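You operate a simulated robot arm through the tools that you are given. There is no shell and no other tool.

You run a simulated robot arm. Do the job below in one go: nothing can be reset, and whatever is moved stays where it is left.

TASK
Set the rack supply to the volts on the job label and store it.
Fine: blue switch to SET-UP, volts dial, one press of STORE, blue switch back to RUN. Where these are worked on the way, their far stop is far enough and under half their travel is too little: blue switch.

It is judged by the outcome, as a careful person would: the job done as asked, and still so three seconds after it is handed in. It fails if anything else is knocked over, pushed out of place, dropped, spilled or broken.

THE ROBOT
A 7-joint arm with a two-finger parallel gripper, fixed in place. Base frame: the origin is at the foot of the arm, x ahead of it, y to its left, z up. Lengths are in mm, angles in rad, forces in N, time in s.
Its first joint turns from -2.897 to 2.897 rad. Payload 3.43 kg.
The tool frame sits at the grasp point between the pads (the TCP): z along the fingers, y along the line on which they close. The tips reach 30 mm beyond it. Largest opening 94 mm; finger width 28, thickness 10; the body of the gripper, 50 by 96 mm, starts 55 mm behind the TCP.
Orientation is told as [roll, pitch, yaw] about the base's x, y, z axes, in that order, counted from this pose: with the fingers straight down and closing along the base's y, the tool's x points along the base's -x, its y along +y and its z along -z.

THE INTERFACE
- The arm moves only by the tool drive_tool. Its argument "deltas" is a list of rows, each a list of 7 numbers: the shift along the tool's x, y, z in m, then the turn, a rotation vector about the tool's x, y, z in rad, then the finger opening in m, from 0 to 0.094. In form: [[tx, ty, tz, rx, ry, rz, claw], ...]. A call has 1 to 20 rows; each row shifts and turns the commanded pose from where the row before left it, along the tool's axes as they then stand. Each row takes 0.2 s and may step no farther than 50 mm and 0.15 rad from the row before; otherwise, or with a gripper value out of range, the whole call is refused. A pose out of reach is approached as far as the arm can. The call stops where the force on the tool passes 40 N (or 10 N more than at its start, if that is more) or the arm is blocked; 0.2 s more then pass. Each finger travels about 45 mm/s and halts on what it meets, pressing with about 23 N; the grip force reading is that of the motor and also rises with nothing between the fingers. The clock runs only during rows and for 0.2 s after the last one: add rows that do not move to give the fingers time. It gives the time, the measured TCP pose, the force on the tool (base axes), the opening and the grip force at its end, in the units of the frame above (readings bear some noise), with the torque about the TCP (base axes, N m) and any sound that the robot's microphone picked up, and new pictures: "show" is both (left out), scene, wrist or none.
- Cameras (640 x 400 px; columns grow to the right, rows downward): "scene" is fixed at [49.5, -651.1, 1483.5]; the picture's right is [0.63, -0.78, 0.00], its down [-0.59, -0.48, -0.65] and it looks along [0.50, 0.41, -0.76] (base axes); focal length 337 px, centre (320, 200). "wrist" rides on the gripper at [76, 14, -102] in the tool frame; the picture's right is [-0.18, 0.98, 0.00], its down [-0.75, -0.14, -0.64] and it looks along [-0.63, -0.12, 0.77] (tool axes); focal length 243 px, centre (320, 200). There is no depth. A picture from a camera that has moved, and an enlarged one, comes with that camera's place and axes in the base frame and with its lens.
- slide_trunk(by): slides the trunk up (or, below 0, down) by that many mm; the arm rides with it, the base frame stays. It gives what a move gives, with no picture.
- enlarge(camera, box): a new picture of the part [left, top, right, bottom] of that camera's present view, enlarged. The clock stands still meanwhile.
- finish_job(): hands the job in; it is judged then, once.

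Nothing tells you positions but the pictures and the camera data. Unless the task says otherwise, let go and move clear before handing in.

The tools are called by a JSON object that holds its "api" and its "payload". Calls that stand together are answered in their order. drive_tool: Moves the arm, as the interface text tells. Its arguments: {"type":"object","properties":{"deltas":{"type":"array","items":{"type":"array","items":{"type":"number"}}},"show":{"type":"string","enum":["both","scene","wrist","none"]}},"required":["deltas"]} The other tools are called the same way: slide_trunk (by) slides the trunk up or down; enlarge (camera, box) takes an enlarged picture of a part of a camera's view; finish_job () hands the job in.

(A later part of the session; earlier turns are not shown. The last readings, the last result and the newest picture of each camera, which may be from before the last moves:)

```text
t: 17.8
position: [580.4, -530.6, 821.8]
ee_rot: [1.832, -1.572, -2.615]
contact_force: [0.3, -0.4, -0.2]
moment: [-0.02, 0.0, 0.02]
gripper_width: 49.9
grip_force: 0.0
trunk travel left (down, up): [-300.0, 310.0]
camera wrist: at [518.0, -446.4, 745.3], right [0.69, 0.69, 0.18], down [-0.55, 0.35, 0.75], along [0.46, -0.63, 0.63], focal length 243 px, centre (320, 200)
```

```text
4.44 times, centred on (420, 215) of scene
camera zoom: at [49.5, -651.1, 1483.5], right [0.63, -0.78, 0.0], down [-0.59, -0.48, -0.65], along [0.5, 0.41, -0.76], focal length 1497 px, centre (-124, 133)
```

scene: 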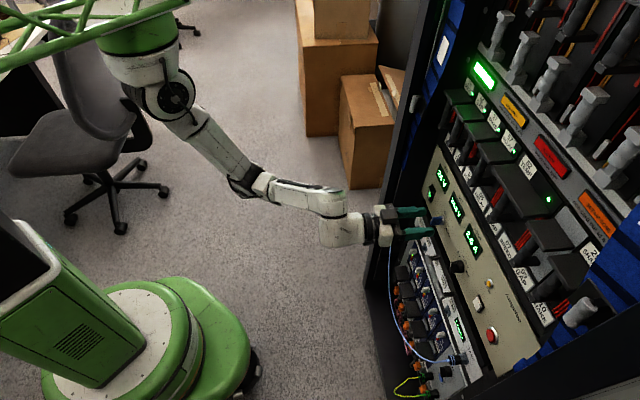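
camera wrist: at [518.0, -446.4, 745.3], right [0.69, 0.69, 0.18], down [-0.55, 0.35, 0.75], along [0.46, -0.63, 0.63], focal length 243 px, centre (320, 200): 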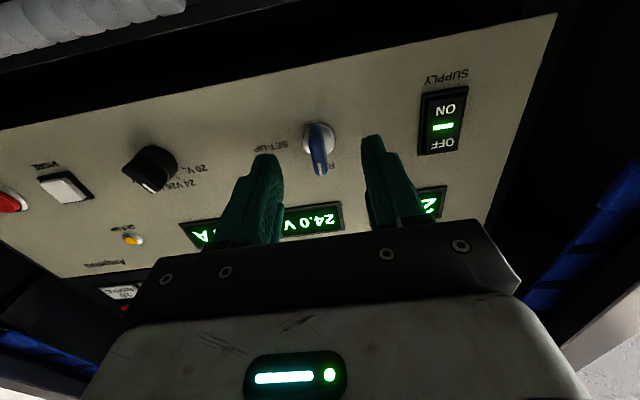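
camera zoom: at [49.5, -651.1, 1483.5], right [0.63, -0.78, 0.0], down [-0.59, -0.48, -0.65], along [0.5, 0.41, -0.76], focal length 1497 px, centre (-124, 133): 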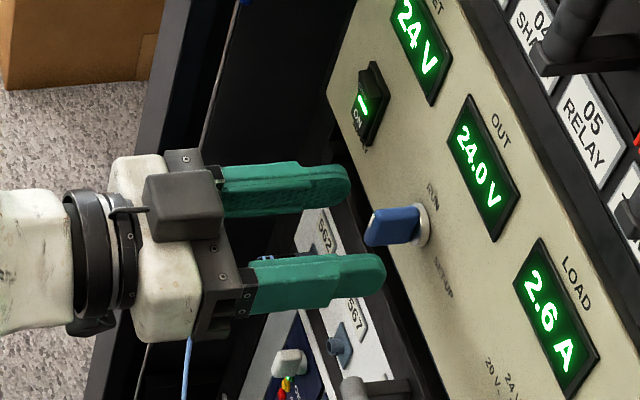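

Aligned within about 1 mm laterally; the tips just reach the wing. I'll lower 1.5 mm, advance 14 mm, then close on the wing.

{"api": "drive_tool", "payload": {"deltas": [[0.0015, -0.0006, 0.007, 0, 0, 0, 0.05], [0, 0, 0.007, 0, 0, 0, 0.05], [0, 0, 0, 0, 0, 0, 0.03], [0, 0, 0, 0, 0, 0, 0.015], [0, 0, 0, 0, 0, 0, 0.0], [0, 0, 0, 0, 0, 0, 0.0], [0, 0, 0, 0, 0, 0, 0.0]], "show": "both"}}

{"api": "enlarge", "payload": {"camera": "wrist", "box": [230, 60, 410, 240]}}

{"api": "enlarge", "payload": {"camera": "scene", "box": [360, 170, 480, 260]}}

```text
t: 19.4
position: [590.7, -541.1, 820.6]
ee_rot: [3.069, -1.571, 2.43]
contact_force: [-2.8, -4.5, -1.1]
moment: [-0.2, -0.15, -0.05]
gripper_width: 9.1
grip_force: 43.2
trunk travel left (down, up): [-300.0, 310.0]
camera wrist: at [527.2, -457.6, 744.1], right [0.7, 0.69, 0.18], down [-0.55, 0.36, 0.75], along [0.46, -0.63, 0.63], focal length 243 px, centre (320, 200)
```

scene: 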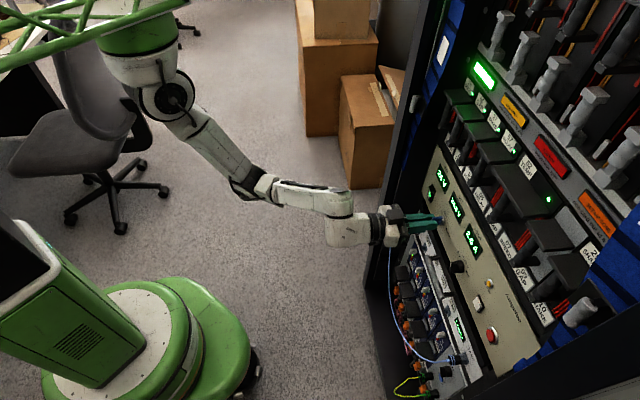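
wrist: 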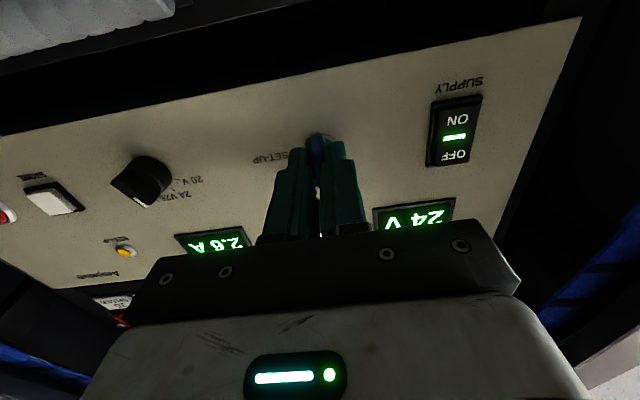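

```text
2.22 times, centred on (320, 150) of wrist
camera zoom: at [527.2, -457.6, 744.1], right [0.7, 0.69, 0.18], down [-0.55, 0.36, 0.75], along [0.46, -0.63, 0.63], focal length 539 px, centre (320, 311)
```

zoom: 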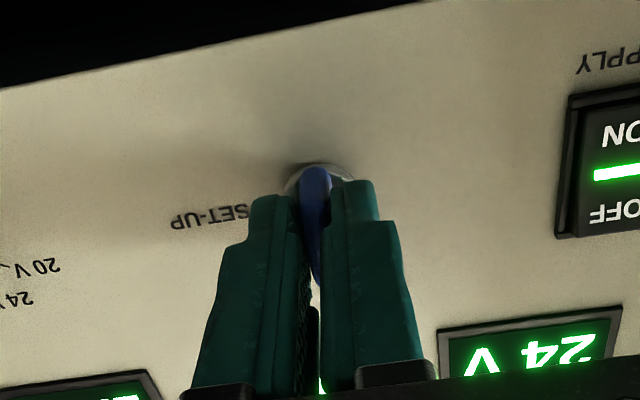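

```text
4.44 times, centred on (420, 215) of scene
camera zoom: at [49.5, -651.1, 1483.5], right [0.63, -0.78, 0.0], down [-0.59, -0.48, -0.65], along [0.5, 0.41, -0.76], focal length 1497 px, centre (-124, 133)
```

zoom: 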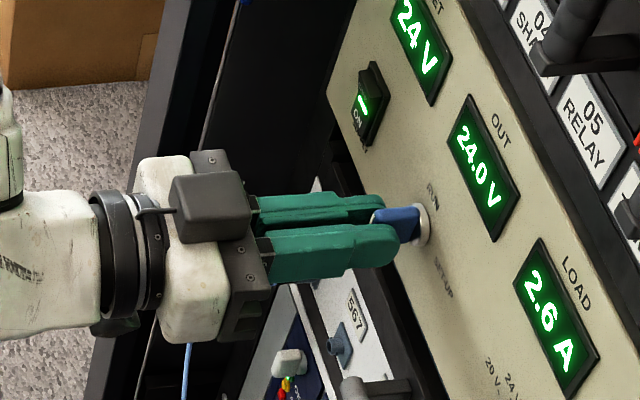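

Gripped the wing (9.1 mm thick) with little side force. I'll ease the grip to leave a little slack, then turn clockwise (+z of tool) in stages toward SET-UP.

{"api": "drive_tool", "payload": {"deltas": [[0.0008, -0.0005, 0, 0, 0, 0, 0.0115], [0, 0, 0, 0, 0, 0.13, 0.0115], [0, 0, 0, 0, 0, 0.13, 0.0115], [0, 0, 0, 0, 0, 0.13, 0.0115], [0, 0, 0, 0, 0, 0.13, 0.0115], [0, 0, 0, 0, 0, 0, 0.0115]], "show": "both"}}

{"api": "enlarge", "payload": {"camera": "wrist", "box": [230, 60, 410, 240]}}

{"api": "enlarge", "payload": {"camera": "scene", "box": [360, 170, 480, 260]}}

```text
t: 20.8
position: [590.8, -540.7, 819.6]
ee_rot: [1.573, -1.048, -2.356]
contact_force: [1.1, 0.8, 1.8]
moment: [-0.02, -0.01, 0.0]
gripper_width: 12.2
grip_force: 0.9
trunk travel left (down, up): [-300.0, 310.0]
camera wrist: at [553.8, -432.1, 760.5], right [0.54, 0.54, 0.65], down [-0.81, 0.1, 0.58], along [0.25, -0.84, 0.49], focal length 243 px, centre (320, 200)
```

scene: 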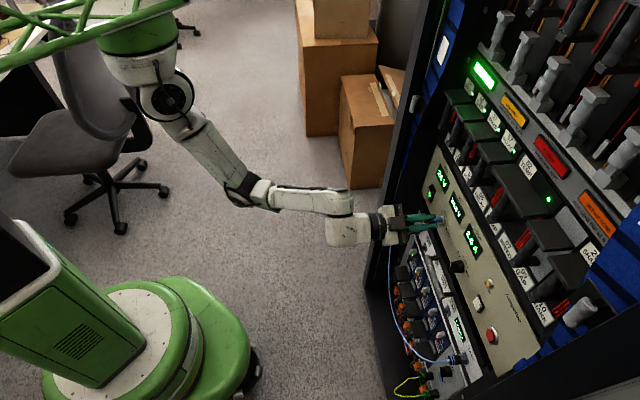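
wrist: 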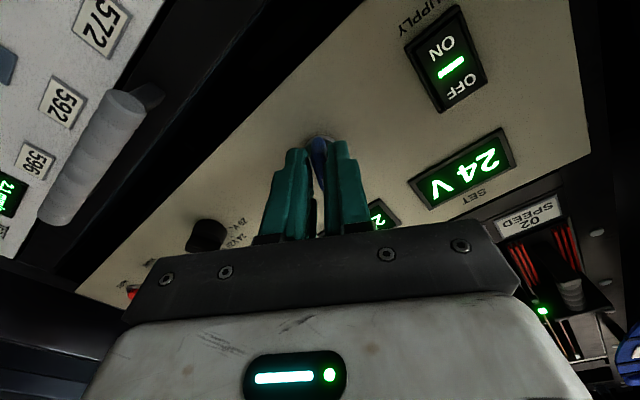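

```text
2.22 times, centred on (320, 150) of wrist
camera zoom: at [553.8, -432.1, 760.5], right [0.54, 0.54, 0.65], down [-0.81, 0.1, 0.58], along [0.25, -0.84, 0.49], focal length 539 px, centre (320, 311)
```

zoom: 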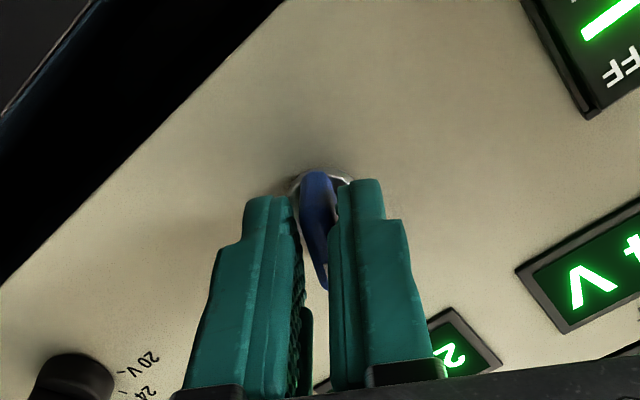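

```text
4.44 times, centred on (420, 215) of scene
camera zoom: at [49.5, -651.1, 1483.5], right [0.63, -0.78, 0.0], down [-0.59, -0.48, -0.65], along [0.5, 0.41, -0.76], focal length 1497 px, centre (-124, 133)
```

zoom: 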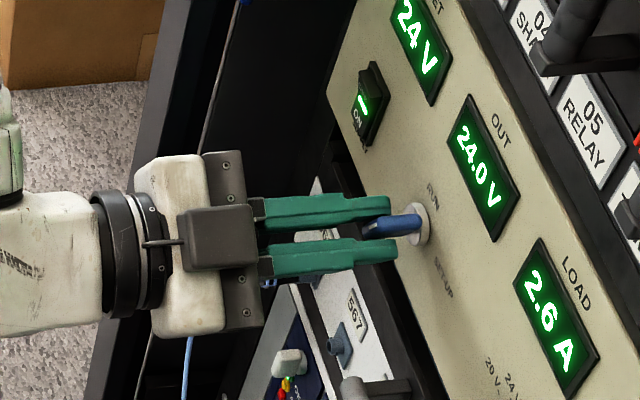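

The switch is following with almost no force. I continue turning to the far stop.

{"api": "drive_tool", "payload": {"deltas": [[0, 0, 0, 0, 0, 0.13, 0.0115], [0, 0, 0, 0, 0, 0.13, 0.0115], [0, 0, 0, 0, 0, 0.13, 0.0115], [0, 0, 0, 0, 0, 0.13, 0.0115], [0, 0, 0, 0, 0, 0.13, 0.0115], [0, 0, 0, 0, 0, 0, 0.0115]], "show": "both"}}

{"api": "enlarge", "payload": {"camera": "wrist", "box": [230, 60, 410, 240]}}

{"api": "enlarge", "payload": {"camera": "scene", "box": [380, 170, 540, 300]}}

```text
t: 22.2
position: [592.1, -540.0, 820.5]
ee_rot: [1.57, -0.399, -2.358]
contact_force: [1.6, 1.1, 2.3]
moment: [-0.04, 0.01, 0.03]
gripper_width: 13.5
grip_force: 1.4
trunk travel left (down, up): [-300.0, 310.0]
camera wrist: at [572.4, -413.6, 803.2], right [0.15, 0.15, 0.98], down [-0.98, -0.08, 0.16], along [0.1, -0.99, 0.14], focal length 243 px, centre (320, 200)
```

scene: 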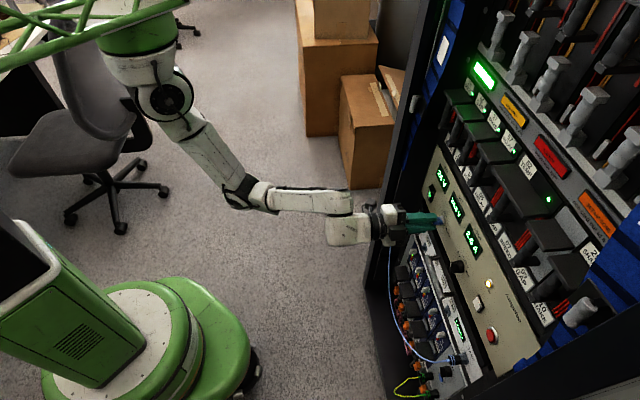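
wrist: 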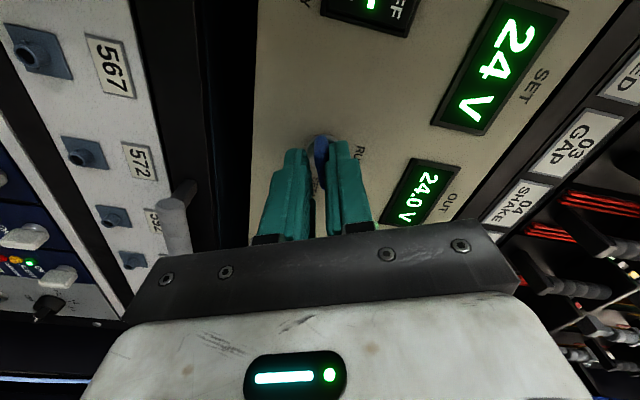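

```text
2.22 times, centred on (320, 150) of wrist
camera zoom: at [572.4, -413.6, 803.2], right [0.15, 0.15, 0.98], down [-0.98, -0.08, 0.16], along [0.1, -0.99, 0.14], focal length 539 px, centre (320, 311)
```

zoom: 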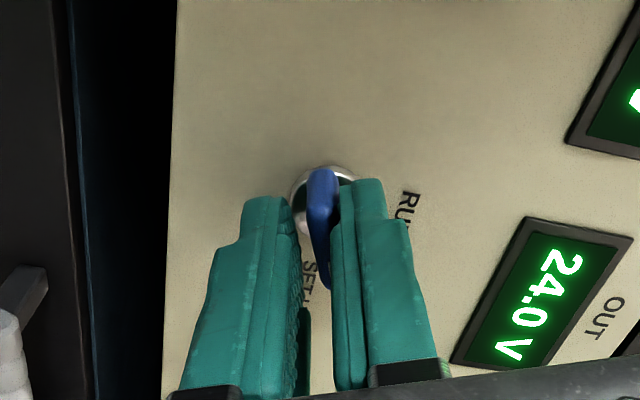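

```text
3.08 times, centred on (460, 235) of scene
camera zoom: at [49.5, -651.1, 1483.5], right [0.63, -0.78, 0.0], down [-0.59, -0.48, -0.65], along [0.5, 0.41, -0.76], focal length 1036 px, centre (-111, 92)
```

zoom: 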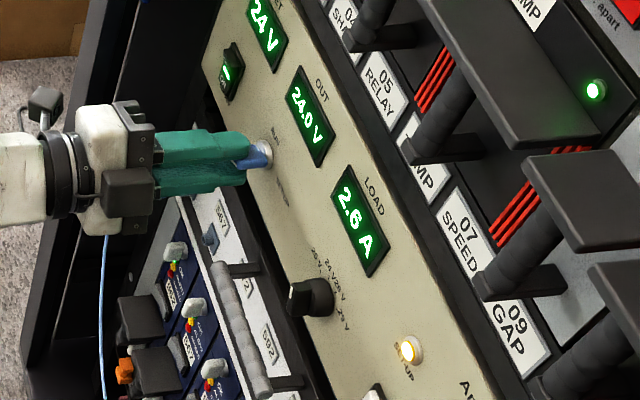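

The yellow SET-UP lamp has come on. I'll finish the turn to the far stop.

{"api": "drive_tool", "payload": {"deltas": [[0, 0, 0, 0, 0, 0.13, 0.0115], [0, 0, 0, 0, 0, 0.13, 0.0115], [0, 0, 0, 0, 0, 0.13, 0.0115], [0, 0, 0, 0, 0, 0.08, 0.0115], [0, 0, 0, 0, 0, 0, 0.0115]], "show": "wrist"}}

{"api": "enlarge", "payload": {"camera": "wrist", "box": [230, 60, 410, 240]}}

{"api": "enlarge", "payload": {"camera": "scene", "box": [380, 170, 540, 300]}}

```text
t: 23.4
position: [593.1, -540.9, 821.2]
ee_rot: [1.572, 0.07, -2.355]
contact_force: [3.4, 1.4, 8.1]
moment: [-0.23, 0.02, 0.02]
gripper_width: 16.2
grip_force: 4.1
trunk travel left (down, up): [-300.0, 310.0]
camera wrist: at [571.4, -414.1, 839.5], right [-0.18, -0.18, 0.97], down [-0.98, -0.07, -0.2], along [0.1, -0.98, -0.16], focal length 243 px, centre (320, 200)
```

wrist: 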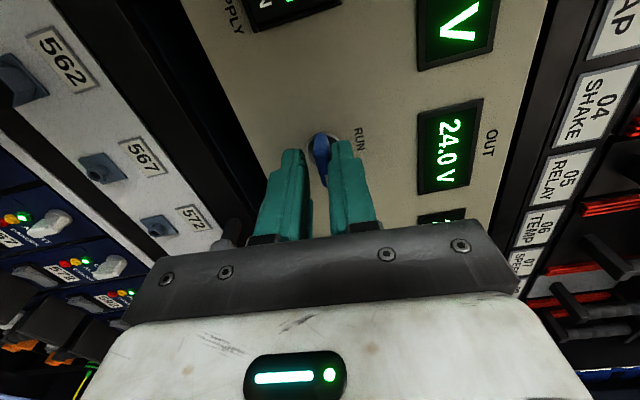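

```text
2.22 times, centred on (320, 150) of wrist
camera zoom: at [571.4, -414.1, 839.5], right [-0.18, -0.18, 0.97], down [-0.98, -0.07, -0.2], along [0.1, -0.98, -0.16], focal length 539 px, centre (320, 311)
```

zoom: 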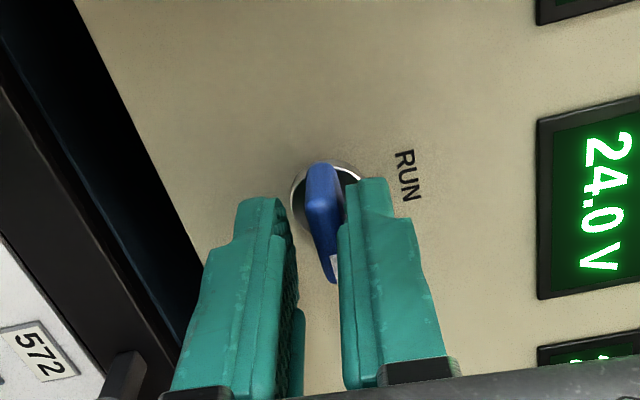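

```text
3.08 times, centred on (460, 235) of scene
camera zoom: at [49.5, -651.1, 1483.5], right [0.63, -0.78, 0.0], down [-0.59, -0.48, -0.65], along [0.5, 0.41, -0.76], focal length 1036 px, centre (-111, 92)
```

zoom: 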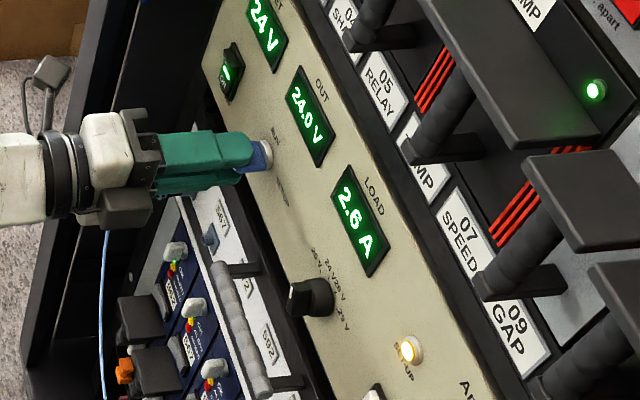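

The lamp is lit, but the wing seems to lag a few degrees behind the fingers. I'll set the tool to exactly 90° and close the fingers to bring the wing fully to the SET-UP stop.

{"api": "drive_tool", "payload": {"deltas": [[0, 0, 0, 0, 0, -0.05, 0.0115], [0, 0, 0, 0, 0, 0, 0.008], [0, 0, 0, 0, 0, 0, 0.006], [0, 0, 0, 0, 0, 0, 0.006]], "show": "wrist"}}

{"api": "enlarge", "payload": {"camera": "wrist", "box": [230, 60, 410, 240]}}

```text
t: 24.4
position: [591.8, -540.8, 820.8]
ee_rot: [1.575, 0.02, -2.354]
contact_force: [1.4, 1.2, 14.4]
moment: [-0.32, -0.05, -0.18]
gripper_width: 13.9
grip_force: 7.1
trunk travel left (down, up): [-300.0, 310.0]
camera wrist: at [571.8, -413.8, 835.8], right [-0.15, -0.14, 0.98], down [-0.98, -0.08, -0.16], along [0.1, -0.99, -0.13], focal length 243 px, centre (320, 200)
```

wrist: 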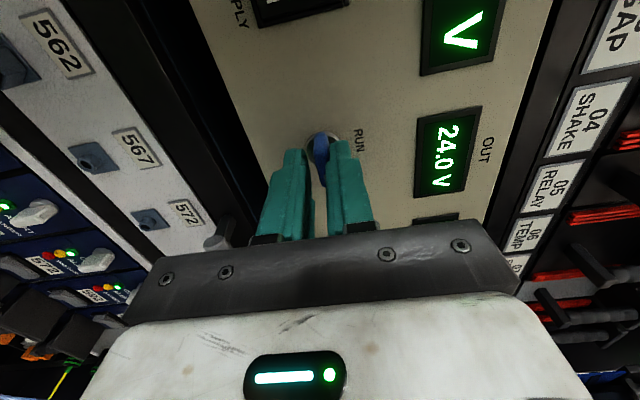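

```text
2.22 times, centred on (320, 150) of wrist
camera zoom: at [571.8, -413.8, 835.8], right [-0.15, -0.14, 0.98], down [-0.98, -0.08, -0.16], along [0.1, -0.99, -0.13], focal length 539 px, centre (320, 311)
```

zoom: 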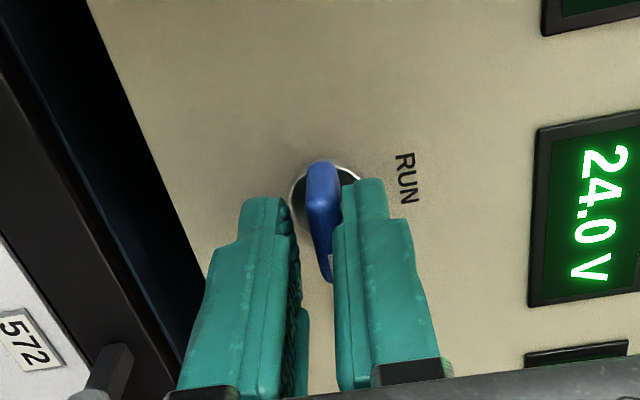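

The wing bears only on the upper finger: the hand sits about 2.4 mm too low. I'll shift it up along tool y and close.

{"api": "drive_tool", "payload": {"deltas": [[0, 0.0012, 0, 0, 0, 0, 0.0115], [0, 0.0012, 0, 0, 0, 0, 0.006], [0, 0, 0, 0, 0, 0, 0.004], [0, 0, 0, 0, 0, 0, 0.004]], "show": "both"}}

{"api": "enlarge", "payload": {"camera": "wrist", "box": [230, 60, 410, 240]}}

{"api": "enlarge", "payload": {"camera": "scene", "box": [380, 170, 540, 300]}}

```text
t: 25.4
position: [591.9, -539.8, 823.8]
ee_rot: [1.572, 0.018, -2.357]
contact_force: [2.2, -3.9, 11.3]
moment: [-0.26, 0.01, -0.01]
gripper_width: 10.7
grip_force: 5.5
trunk travel left (down, up): [-300.0, 310.0]
camera wrist: at [571.6, -413.8, 837.7], right [-0.14, -0.14, 0.98], down [-0.98, -0.08, -0.16], along [0.1, -0.99, -0.13], focal length 243 px, centre (320, 200)
```

scene: 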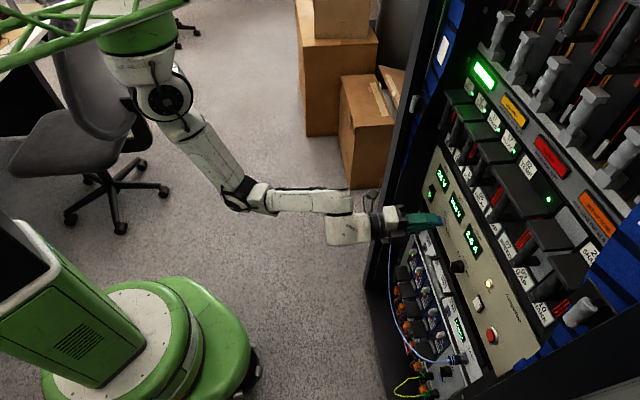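
wrist: 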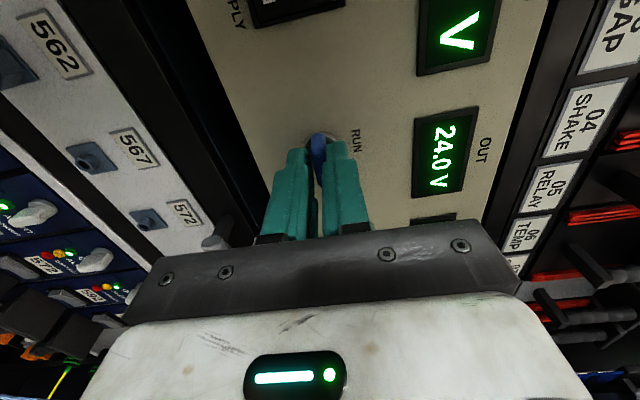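

```text
2.22 times, centred on (320, 150) of wrist
camera zoom: at [571.6, -413.8, 837.7], right [-0.14, -0.14, 0.98], down [-0.98, -0.08, -0.16], along [0.1, -0.99, -0.13], focal length 539 px, centre (320, 311)
```

zoom: 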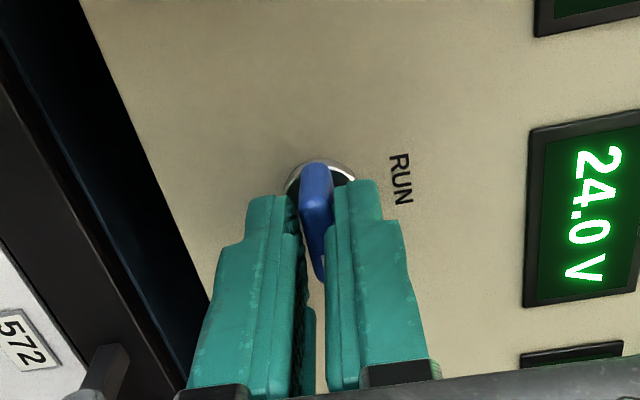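

```text
3.08 times, centred on (460, 235) of scene
camera zoom: at [49.5, -651.1, 1483.5], right [0.63, -0.78, 0.0], down [-0.59, -0.48, -0.65], along [0.5, 0.41, -0.76], focal length 1036 px, centre (-111, 92)
```

zoom: 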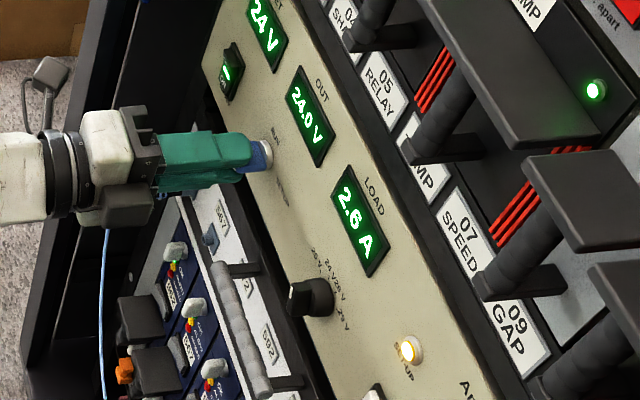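

Now nearly centred (10.7 mm). I'll nudge up 0.8 mm and close fully so the wing squares with the fingers at 90°.

{"api": "drive_tool", "payload": {"deltas": [[0, 0.0008, 0, 0, 0, 0, 0.004], [0, 0, 0, 0, 0, 0, 0.0], [0, 0, 0, 0, 0, 0, 0.0], [0, 0, 0, 0, 0, 0, 0.0]], "show": "wrist"}}

{"api": "enlarge", "payload": {"camera": "wrist", "box": [230, 60, 410, 240]}}

```text
t: 26.4
position: [592.0, -539.7, 824.4]
ee_rot: [1.572, 0.017, -2.357]
contact_force: [-0.3, -2.3, 10.0]
moment: [-0.72, 0.51, -0.06]
gripper_width: 9.1
grip_force: 42.6
trunk travel left (down, up): [-300.0, 310.0]
camera wrist: at [571.6, -413.7, 838.4], right [-0.14, -0.14, 0.98], down [-0.98, -0.08, -0.16], along [0.1, -0.99, -0.13], focal length 243 px, centre (320, 200)
```

wrist: 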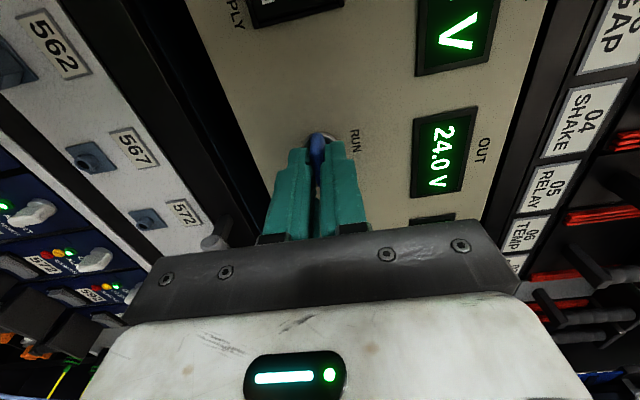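

```text
2.22 times, centred on (320, 150) of wrist
camera zoom: at [571.6, -413.7, 838.4], right [-0.14, -0.14, 0.98], down [-0.98, -0.08, -0.16], along [0.1, -0.99, -0.13], focal length 539 px, centre (320, 311)
```

zoom: 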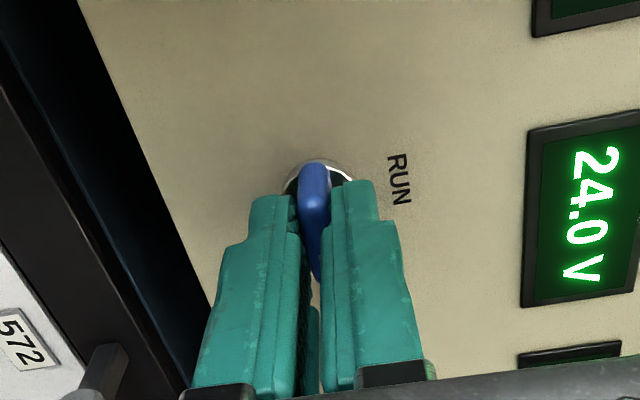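

The switch is at its SET-UP stop (9.1 mm grip, turning resistance felt, lamp lit). I'll release, back away 45 mm and check the panel.

{"api": "drive_tool", "payload": {"deltas": [[0, 0, 0, 0, 0, 0, 0.015], [0, 0, 0, 0, 0, 0, 0.03], [0, 0, -0.015, 0, 0, 0, 0.04], [0, 0, -0.015, 0, 0, 0, 0.04], [0, 0, -0.015, 0, 0, 0, 0.04], [0, 0, -0.015, 0, 0, 0, 0.04], [0, 0, 0, 0, 0, 0, 0.04]], "show": "both"}}

{"api": "enlarge", "payload": {"camera": "wrist", "box": [200, 40, 440, 240]}}

{"api": "enlarge", "payload": {"camera": "scene", "box": [380, 170, 540, 300]}}

```text
t: 28.0
position: [549.3, -498.1, 823.3]
ee_rot: [1.572, 0.021, -2.357]
contact_force: [0.6, 0.3, 0.2]
moment: [0.01, 0.05, 0.04]
gripper_width: 40.1
grip_force: 0.0
trunk travel left (down, up): [-300.0, 310.0]
camera wrist: at [528.7, -371.1, 838.3], right [-0.14, -0.14, 0.98], down [-0.98, -0.08, -0.16], along [0.1, -0.99, -0.13], focal length 243 px, centre (320, 200)
```

scene: 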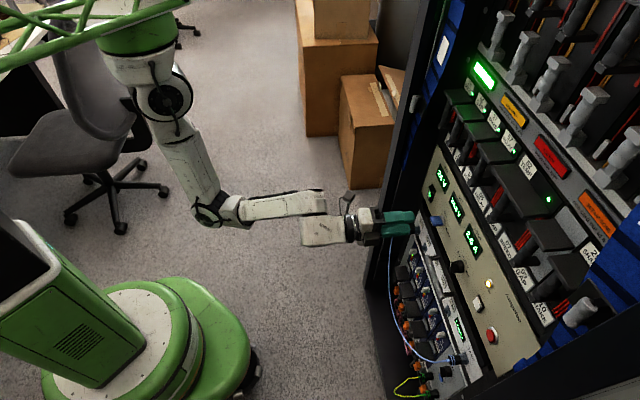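
wrist: 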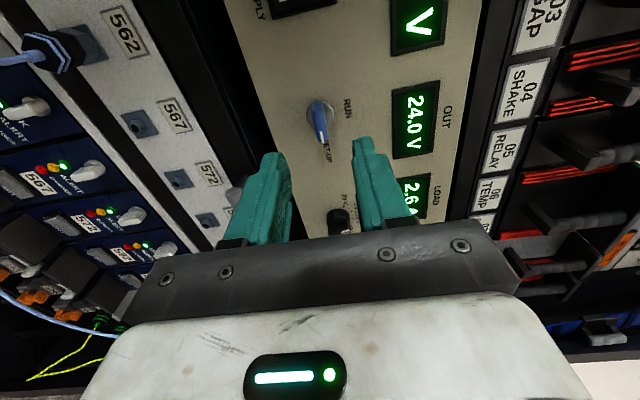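

```text
2.00 times, centred on (320, 140) of wrist
camera zoom: at [528.7, -371.1, 838.3], right [-0.14, -0.14, 0.98], down [-0.98, -0.08, -0.16], along [0.1, -0.99, -0.13], focal length 485 px, centre (320, 320)
```

zoom: 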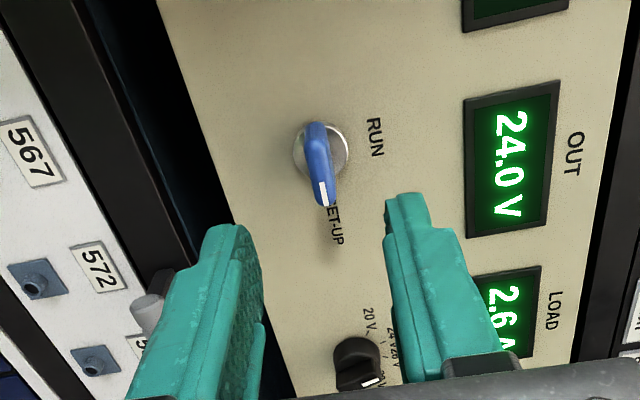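

```text
3.08 times, centred on (460, 235) of scene
camera zoom: at [49.5, -651.1, 1483.5], right [0.63, -0.78, 0.0], down [-0.59, -0.48, -0.65], along [0.5, 0.41, -0.76], focal length 1036 px, centre (-111, 92)
```

zoom: 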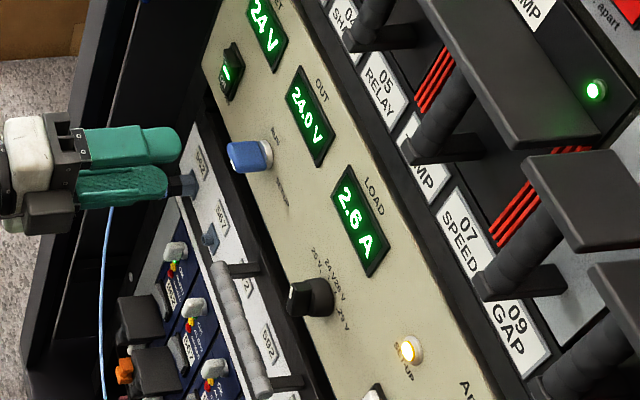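

SET-UP is held with the lamp lit. Next I roll the hand back to upright and travel to the dial (L≈-89).

{"api": "drive_tool", "payload": {"deltas": [[0, 0, 0, 0, 0, -0.1445, 0.04], [0, 0, 0, 0, 0, -0.1445, 0.04], [0, 0, 0, 0, 0, -0.1445, 0.04], [0, 0, 0, 0, 0, -0.1445, 0.04], [0, 0, 0, 0, 0, -0.1445, 0.04], [0, 0, 0, 0, 0, -0.1445, 0.04], [0, 0, 0, 0, 0, -0.1445, 0.04], [0, 0, 0, 0, 0, -0.1445, 0.04], [0, 0, 0, 0, 0, -0.1445, 0.04], [0, 0, 0, 0, 0, -0.1445, 0.04], [0, 0, 0, 0, 0, -0.1445, 0.04], [0.0005, -0.025, 0, 0, 0, 0, 0.04], [0.0005, -0.025, 0, 0, 0, 0, 0.04], [0.0005, -0.025, 0, 0, 0, 0, 0.04], [0.0005, -0.025, 0, 0, 0, 0, 0.04], [0.0005, -0.025, 0, 0, 0, 0, 0.04], [0, 0, 0, 0, 0, 0, 0.04]], "show": "both"}}

{"api": "enlarge", "payload": {"camera": "wrist", "box": [240, 40, 400, 160]}}

{"api": "enlarge", "payload": {"camera": "scene", "box": [400, 200, 520, 300]}}

```text
t: 31.6
position: [460.5, -587.5, 820.8]
ee_rot: [2.257, -1.57, -3.042]
contact_force: [0.6, 0.0, 0.5]
moment: [0.01, 0.04, 0.0]
gripper_width: 40.0
grip_force: 0.0
trunk travel left (down, up): [-300.0, 310.0]
camera wrist: at [397.2, -504.8, 744.4], right [0.69, 0.7, 0.18], down [-0.55, 0.35, 0.75], along [0.46, -0.63, 0.63], focal length 243 px, centre (320, 200)
```

scene: 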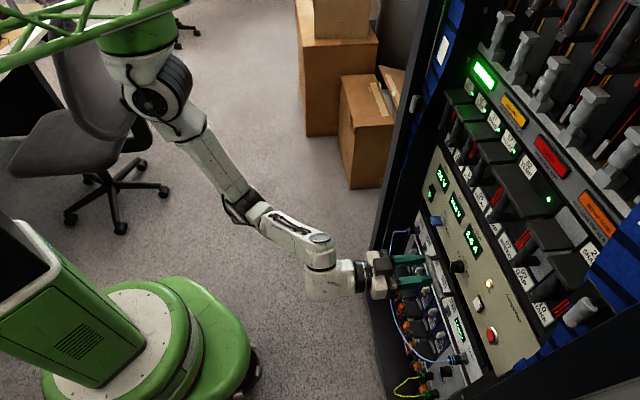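
wrist: 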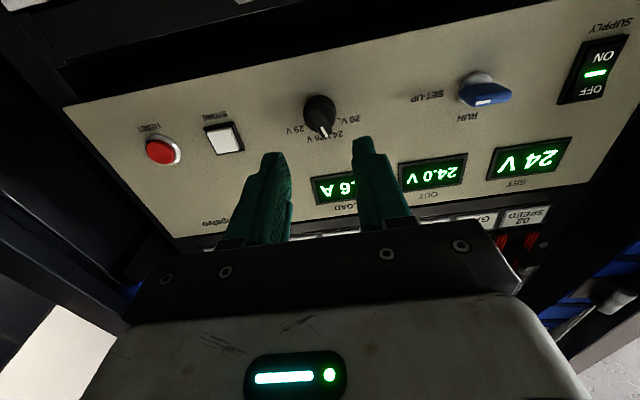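

```text
3.33 times, centred on (320, 100) of wrist
camera zoom: at [397.2, -504.8, 744.4], right [0.69, 0.7, 0.18], down [-0.55, 0.35, 0.75], along [0.46, -0.63, 0.63], focal length 809 px, centre (320, 533)
```

zoom: 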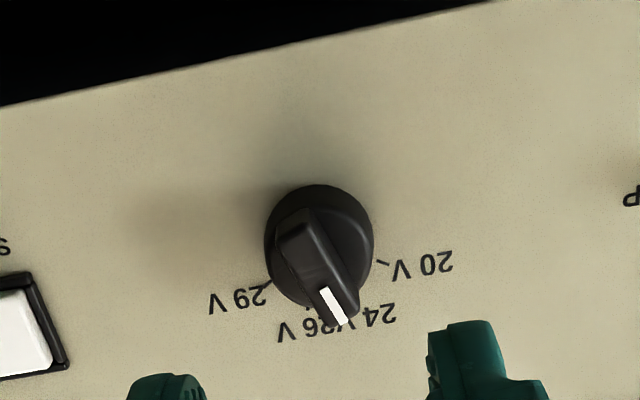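

```text
4.00 times, centred on (460, 250) of scene
camera zoom: at [49.5, -651.1, 1483.5], right [0.63, -0.78, 0.0], down [-0.59, -0.48, -0.65], along [0.5, 0.41, -0.76], focal length 1347 px, centre (-240, 0)
```

zoom: 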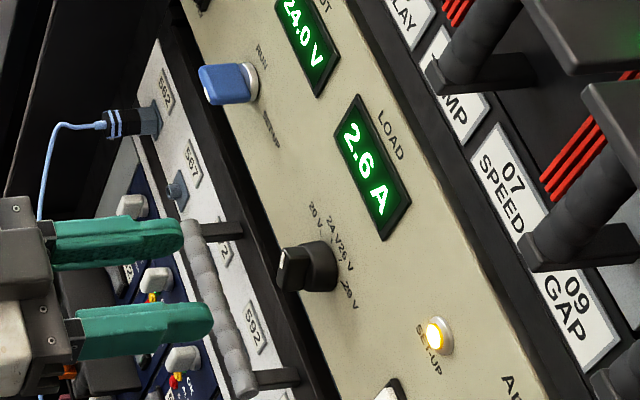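

Dial refined to about L=-89, Z=821, wing at about -20° (24 V). I'll roll the hand -20° to match the wing, advance so the fingertips straddle only the wing, and check.

{"api": "drive_tool", "payload": {"deltas": [[-0.0005, 0.0007, 0, 0, 0, -0.1133, 0.04], [0, 0, 0, 0, 0, -0.1133, 0.04], [0, 0, 0, 0, 0, -0.1133, 0.04], [0, 0, 0.02, 0, 0, 0, 0.04], [0, 0, 0.02, 0, 0, 0, 0.04], [0, 0, 0.013, 0, 0, 0, 0.04], [0, 0, 0, 0, 0, 0, 0.04]], "show": "both"}}

{"api": "enlarge", "payload": {"camera": "wrist", "box": [230, 60, 410, 240]}}

{"api": "enlarge", "payload": {"camera": "scene", "box": [400, 200, 520, 300]}}

```text
t: 33.2
position: [498.3, -623.6, 820.9]
ee_rot: [-1.57, -1.231, 0.786]
contact_force: [-0.4, -0.9, -0.1]
moment: [0.01, 0.0, -0.01]
gripper_width: 40.1
grip_force: 0.2
trunk travel left (down, up): [-300.0, 310.0]
camera wrist: at [416.1, -559.2, 743.9], right [0.7, 0.7, -0.15], down [-0.37, 0.54, 0.76], along [0.61, -0.47, 0.63], focal length 243 px, centre (320, 200)
```

scene: 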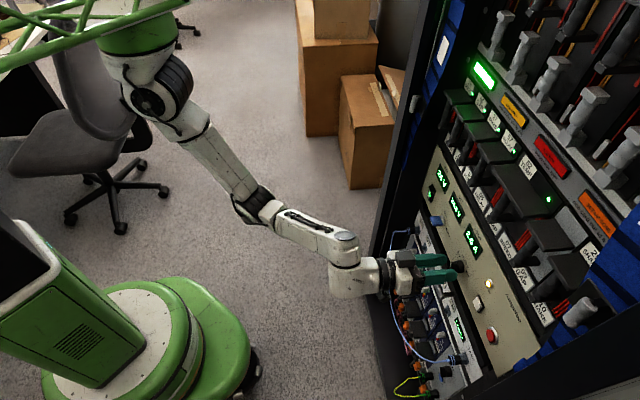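
wrist: 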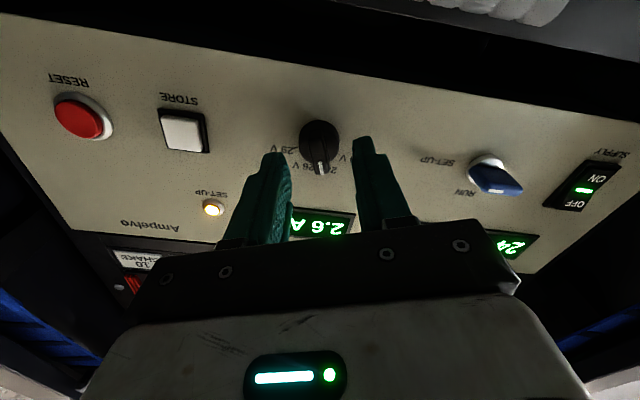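

```text
2.22 times, centred on (320, 150) of wrist
camera zoom: at [416.1, -559.2, 743.9], right [0.7, 0.7, -0.15], down [-0.37, 0.54, 0.76], along [0.61, -0.47, 0.63], focal length 539 px, centre (320, 311)
```

zoom: 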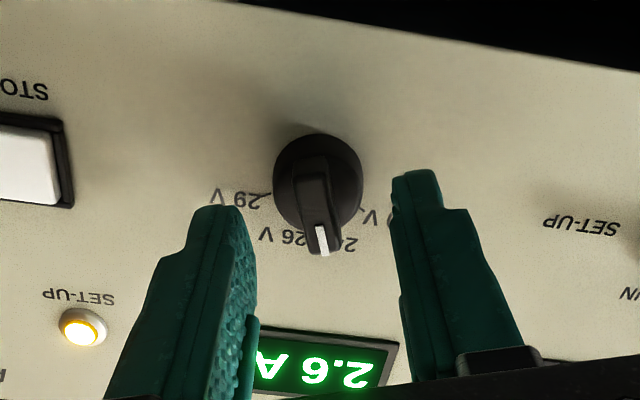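

```text
4.00 times, centred on (460, 250) of scene
camera zoom: at [49.5, -651.1, 1483.5], right [0.63, -0.78, 0.0], down [-0.59, -0.48, -0.65], along [0.5, 0.41, -0.76], focal length 1347 px, centre (-240, 0)
```

zoom: 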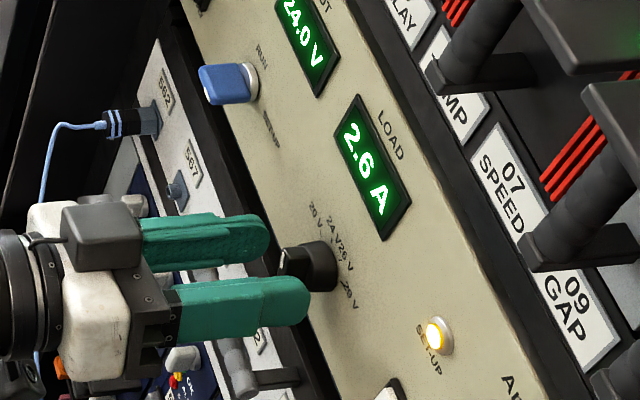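

The wing is aligned and centred between the fingertips. I'll close on it.

{"api": "drive_tool", "payload": {"deltas": [[0, 0, 0.002, 0, 0, 0, 0.025], [0, 0, 0, 0, 0, 0, 0.012], [0, 0, 0, 0, 0, 0, 0.004], [0, 0, 0, 0, 0, 0, 0.0], [0, 0, 0, 0, 0, 0, 0.0]], "show": "both"}}

{"api": "enlarge", "payload": {"camera": "wrist", "box": [230, 60, 410, 240]}}

{"api": "enlarge", "payload": {"camera": "scene", "box": [400, 160, 520, 300]}}

```text
t: 34.4
position: [499.4, -626.2, 820.3]
ee_rot: [-1.572, -1.233, 0.786]
contact_force: [-0.4, -1.3, 0.9]
moment: [0.02, 0.06, -0.04]
gripper_width: 9.7
grip_force: 43.7
trunk travel left (down, up): [-300.0, 310.0]
camera wrist: at [417.5, -560.9, 743.7], right [0.7, 0.7, -0.15], down [-0.37, 0.54, 0.76], along [0.61, -0.47, 0.63], focal length 243 px, centre (320, 200)
```

scene: 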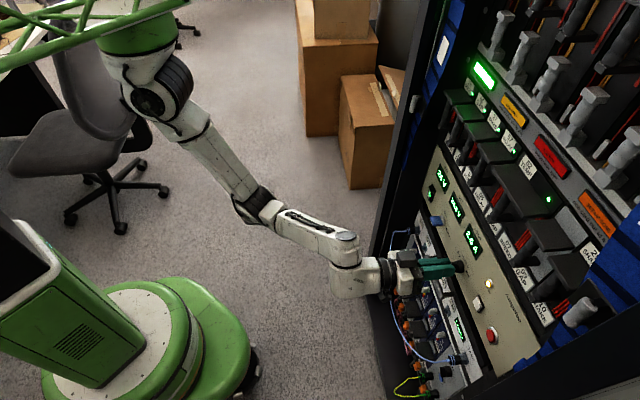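
wrist: 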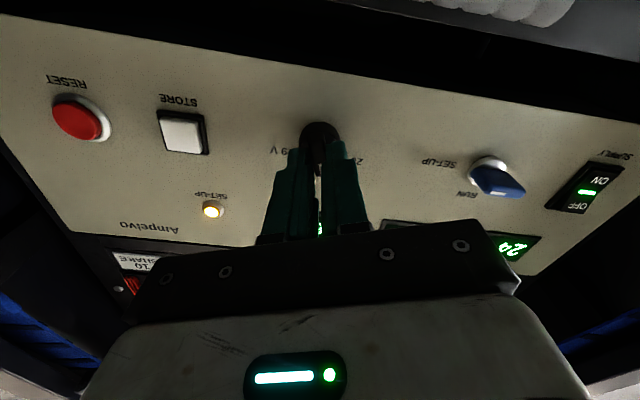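

```text
2.22 times, centred on (320, 150) of wrist
camera zoom: at [417.5, -560.9, 743.7], right [0.7, 0.7, -0.15], down [-0.37, 0.54, 0.76], along [0.61, -0.47, 0.63], focal length 539 px, centre (320, 311)
```

zoom: 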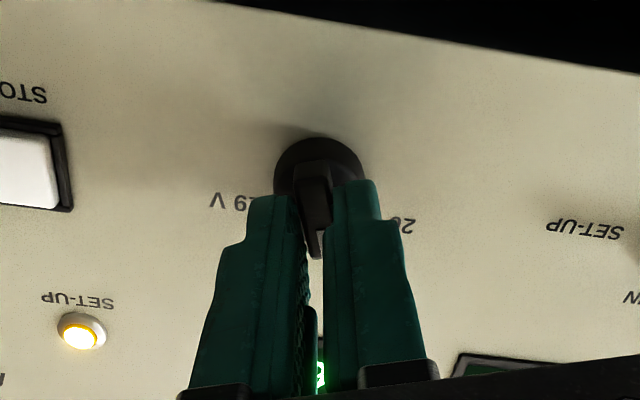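

```text
2.86 times, centred on (460, 230) of scene
camera zoom: at [49.5, -651.1, 1483.5], right [0.63, -0.78, 0.0], down [-0.59, -0.48, -0.65], along [0.5, 0.41, -0.76], focal length 962 px, centre (-80, 114)
```

zoom: 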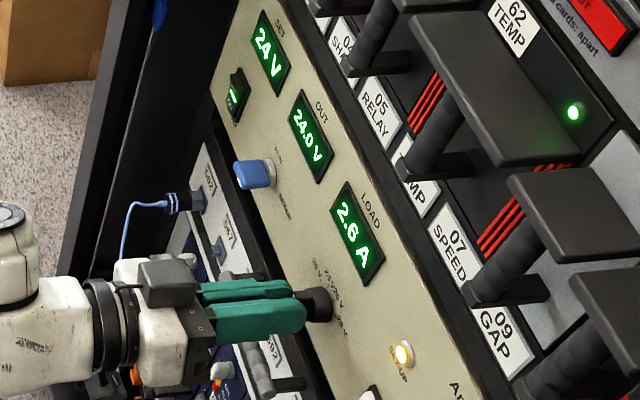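

Gripped the dial (9.7 mm, hardly any side load). I'll turn it counter-clockwise toward 20 V, watching the SET display.

{"api": "drive_tool", "payload": {"deltas": [[0, 0, 0, 0, 0, -0.12, 0.0], [0, 0, 0, 0, 0, -0.12, 0.0], [0, 0, 0, 0, 0, -0.12, 0.0], [0, 0, 0, 0, 0, -0.12, 0.0], [0, 0, 0, 0, 0, 0, 0.0]], "show": "scene"}}

{"api": "enlarge", "payload": {"camera": "scene", "box": [400, 160, 520, 300]}}

{"api": "enlarge", "payload": {"camera": "wrist", "box": [230, 60, 410, 240]}}

```text
t: 35.6
position: [500.5, -625.3, 820.7]
ee_rot: [-1.569, -0.752, 0.786]
contact_force: [-2.2, -3.4, -6.7]
moment: [-0.48, -0.42, 0.8]
gripper_width: 10.1
grip_force: 43.6
trunk travel left (down, up): [-300.0, 310.0]
```

scene: 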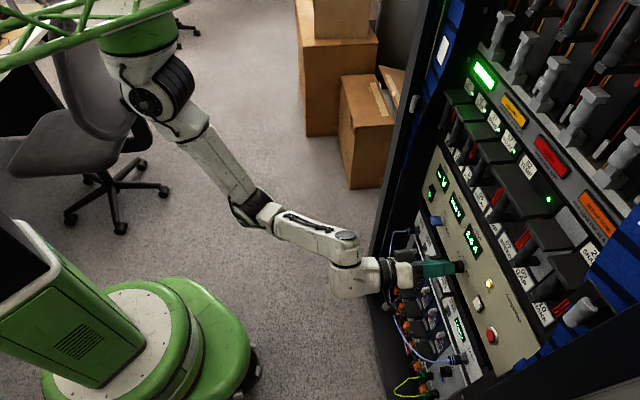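

```text
2.86 times, centred on (460, 230) of scene
camera zoom: at [49.5, -651.1, 1483.5], right [0.63, -0.78, 0.0], down [-0.59, -0.48, -0.65], along [0.5, 0.41, -0.76], focal length 962 px, centre (-80, 114)
```

zoom: 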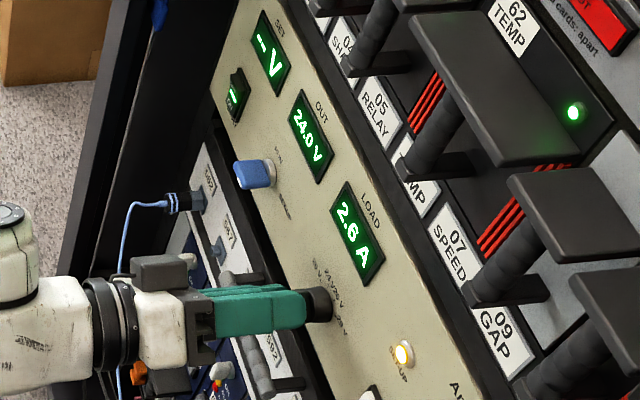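

```text
2.22 times, centred on (320, 150) of wrist
camera zoom: at [393.7, -584.6, 757.6], right [0.57, 0.57, -0.59], down [-0.13, 0.78, 0.62], along [0.81, -0.27, 0.52], focal length 539 px, centre (320, 311)
```

zoom: 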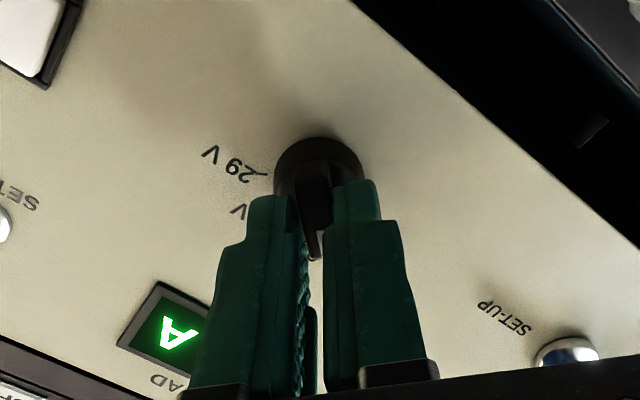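

The display shows "– V" (between positions). I'll turn on to the 20 V mark.

{"api": "drive_tool", "payload": {"deltas": [[0, 0, 0, 0, 0, -0.11, 0.0], [0, 0, 0, 0, 0, -0.11, 0.0], [0, 0, 0, 0, 0, 0, 0.0]], "show": "scene"}}

{"api": "enlarge", "payload": {"camera": "scene", "box": [400, 160, 520, 300]}}

{"api": "enlarge", "payload": {"camera": "wrist", "box": [230, 60, 410, 240]}}

```text
t: 36.4
position: [499.3, -624.6, 820.1]
ee_rot: [-1.57, -0.53, 0.782]
contact_force: [-8.6, 4.7, -11.3]
moment: [-0.23, -0.2, 0.98]
gripper_width: 9.9
grip_force: 43.1
trunk travel left (down, up): [-300.0, 310.0]
```

scene: 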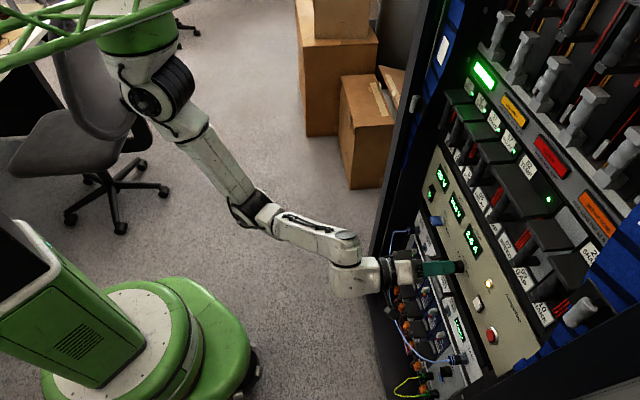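

```text
2.86 times, centred on (460, 230) of scene
camera zoom: at [49.5, -651.1, 1483.5], right [0.63, -0.78, 0.0], down [-0.59, -0.48, -0.65], along [0.5, 0.41, -0.76], focal length 962 px, centre (-80, 114)
```

zoom: 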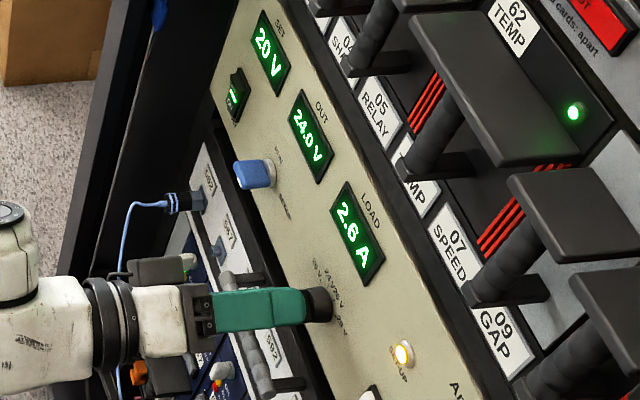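

```text
2.22 times, centred on (320, 150) of wrist
camera zoom: at [385.0, -593.2, 769.0], right [0.46, 0.47, -0.75], down [-0.04, 0.86, 0.5], along [0.89, -0.2, 0.42], focal length 539 px, centre (320, 311)
```

zoom: 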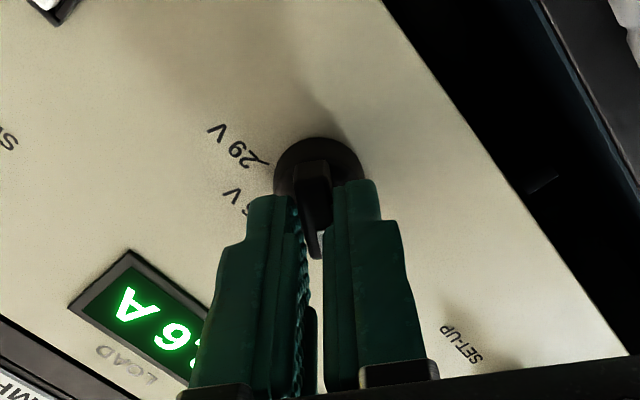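

SET now reads 20 V. I'll release the dial gently and back away, then check the display again.

{"api": "drive_tool", "payload": {"deltas": [[0, 0, 0, 0, 0, 0, 0.013], [0, 0, 0, 0, 0, 0, 0.025], [0, 0, 0, 0, 0, 0, 0.04], [0, 0, -0.015, 0, 0, 0, 0.04], [0, 0, -0.02, 0, 0, 0, 0.04], [0, 0, -0.02, 0, 0, 0, 0.04], [0, 0, 0, 0, 0, 0, 0.04]], "show": "both"}}

{"api": "enlarge", "payload": {"camera": "scene", "box": [400, 160, 520, 300]}}

{"api": "enlarge", "payload": {"camera": "wrist", "box": [230, 40, 410, 200]}}

```text
t: 38.0
position: [463.4, -586.3, 820.8]
ee_rot: [-1.571, -0.531, 0.785]
contact_force: [0.3, -0.3, -0.9]
moment: [0.01, 0.0, -0.02]
gripper_width: 40.3
grip_force: 0.0
trunk travel left (down, up): [-300.0, 310.0]
camera wrist: at [348.5, -554.3, 770.1], right [0.46, 0.46, -0.75], down [-0.05, 0.86, 0.5], along [0.88, -0.2, 0.42], focal length 243 px, centre (320, 200)
```

scene: 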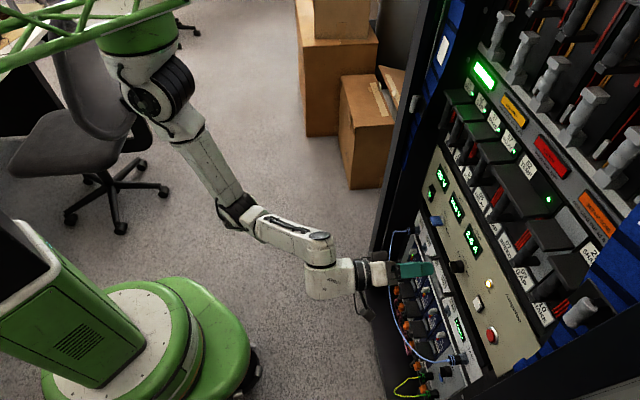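
wrist: 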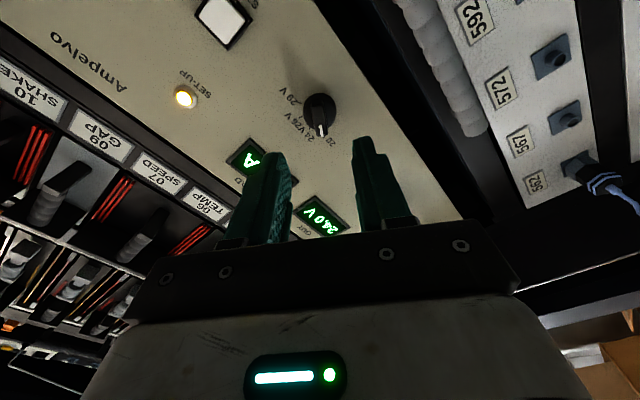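

```text
2.86 times, centred on (460, 230) of scene
camera zoom: at [49.5, -651.1, 1483.5], right [0.63, -0.78, 0.0], down [-0.59, -0.48, -0.65], along [0.5, 0.41, -0.76], focal length 962 px, centre (-80, 114)
```

zoom: 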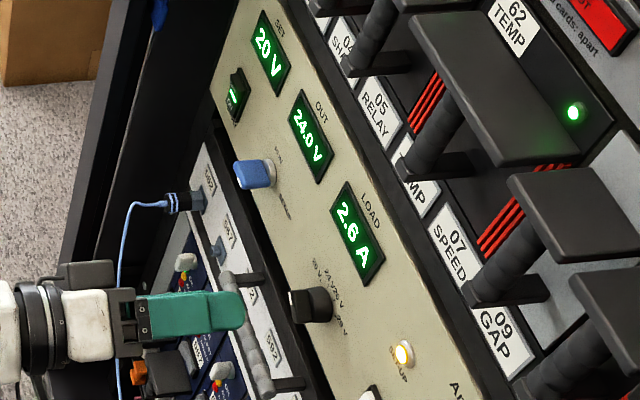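

```text
2.50 times, centred on (320, 120) of wrist
camera zoom: at [348.5, -554.3, 770.1], right [0.46, 0.46, -0.75], down [-0.05, 0.86, 0.5], along [0.88, -0.2, 0.42], focal length 606 px, centre (320, 400)
```

zoom: 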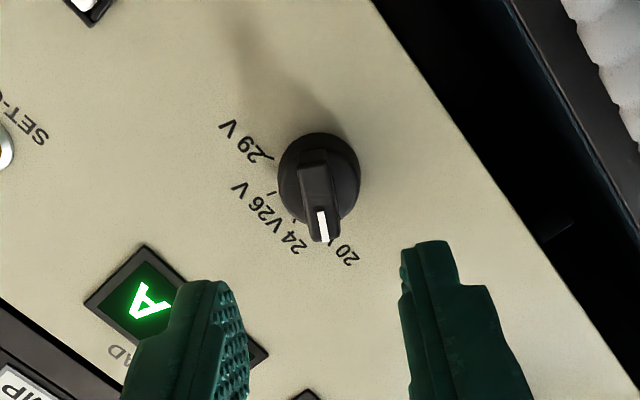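

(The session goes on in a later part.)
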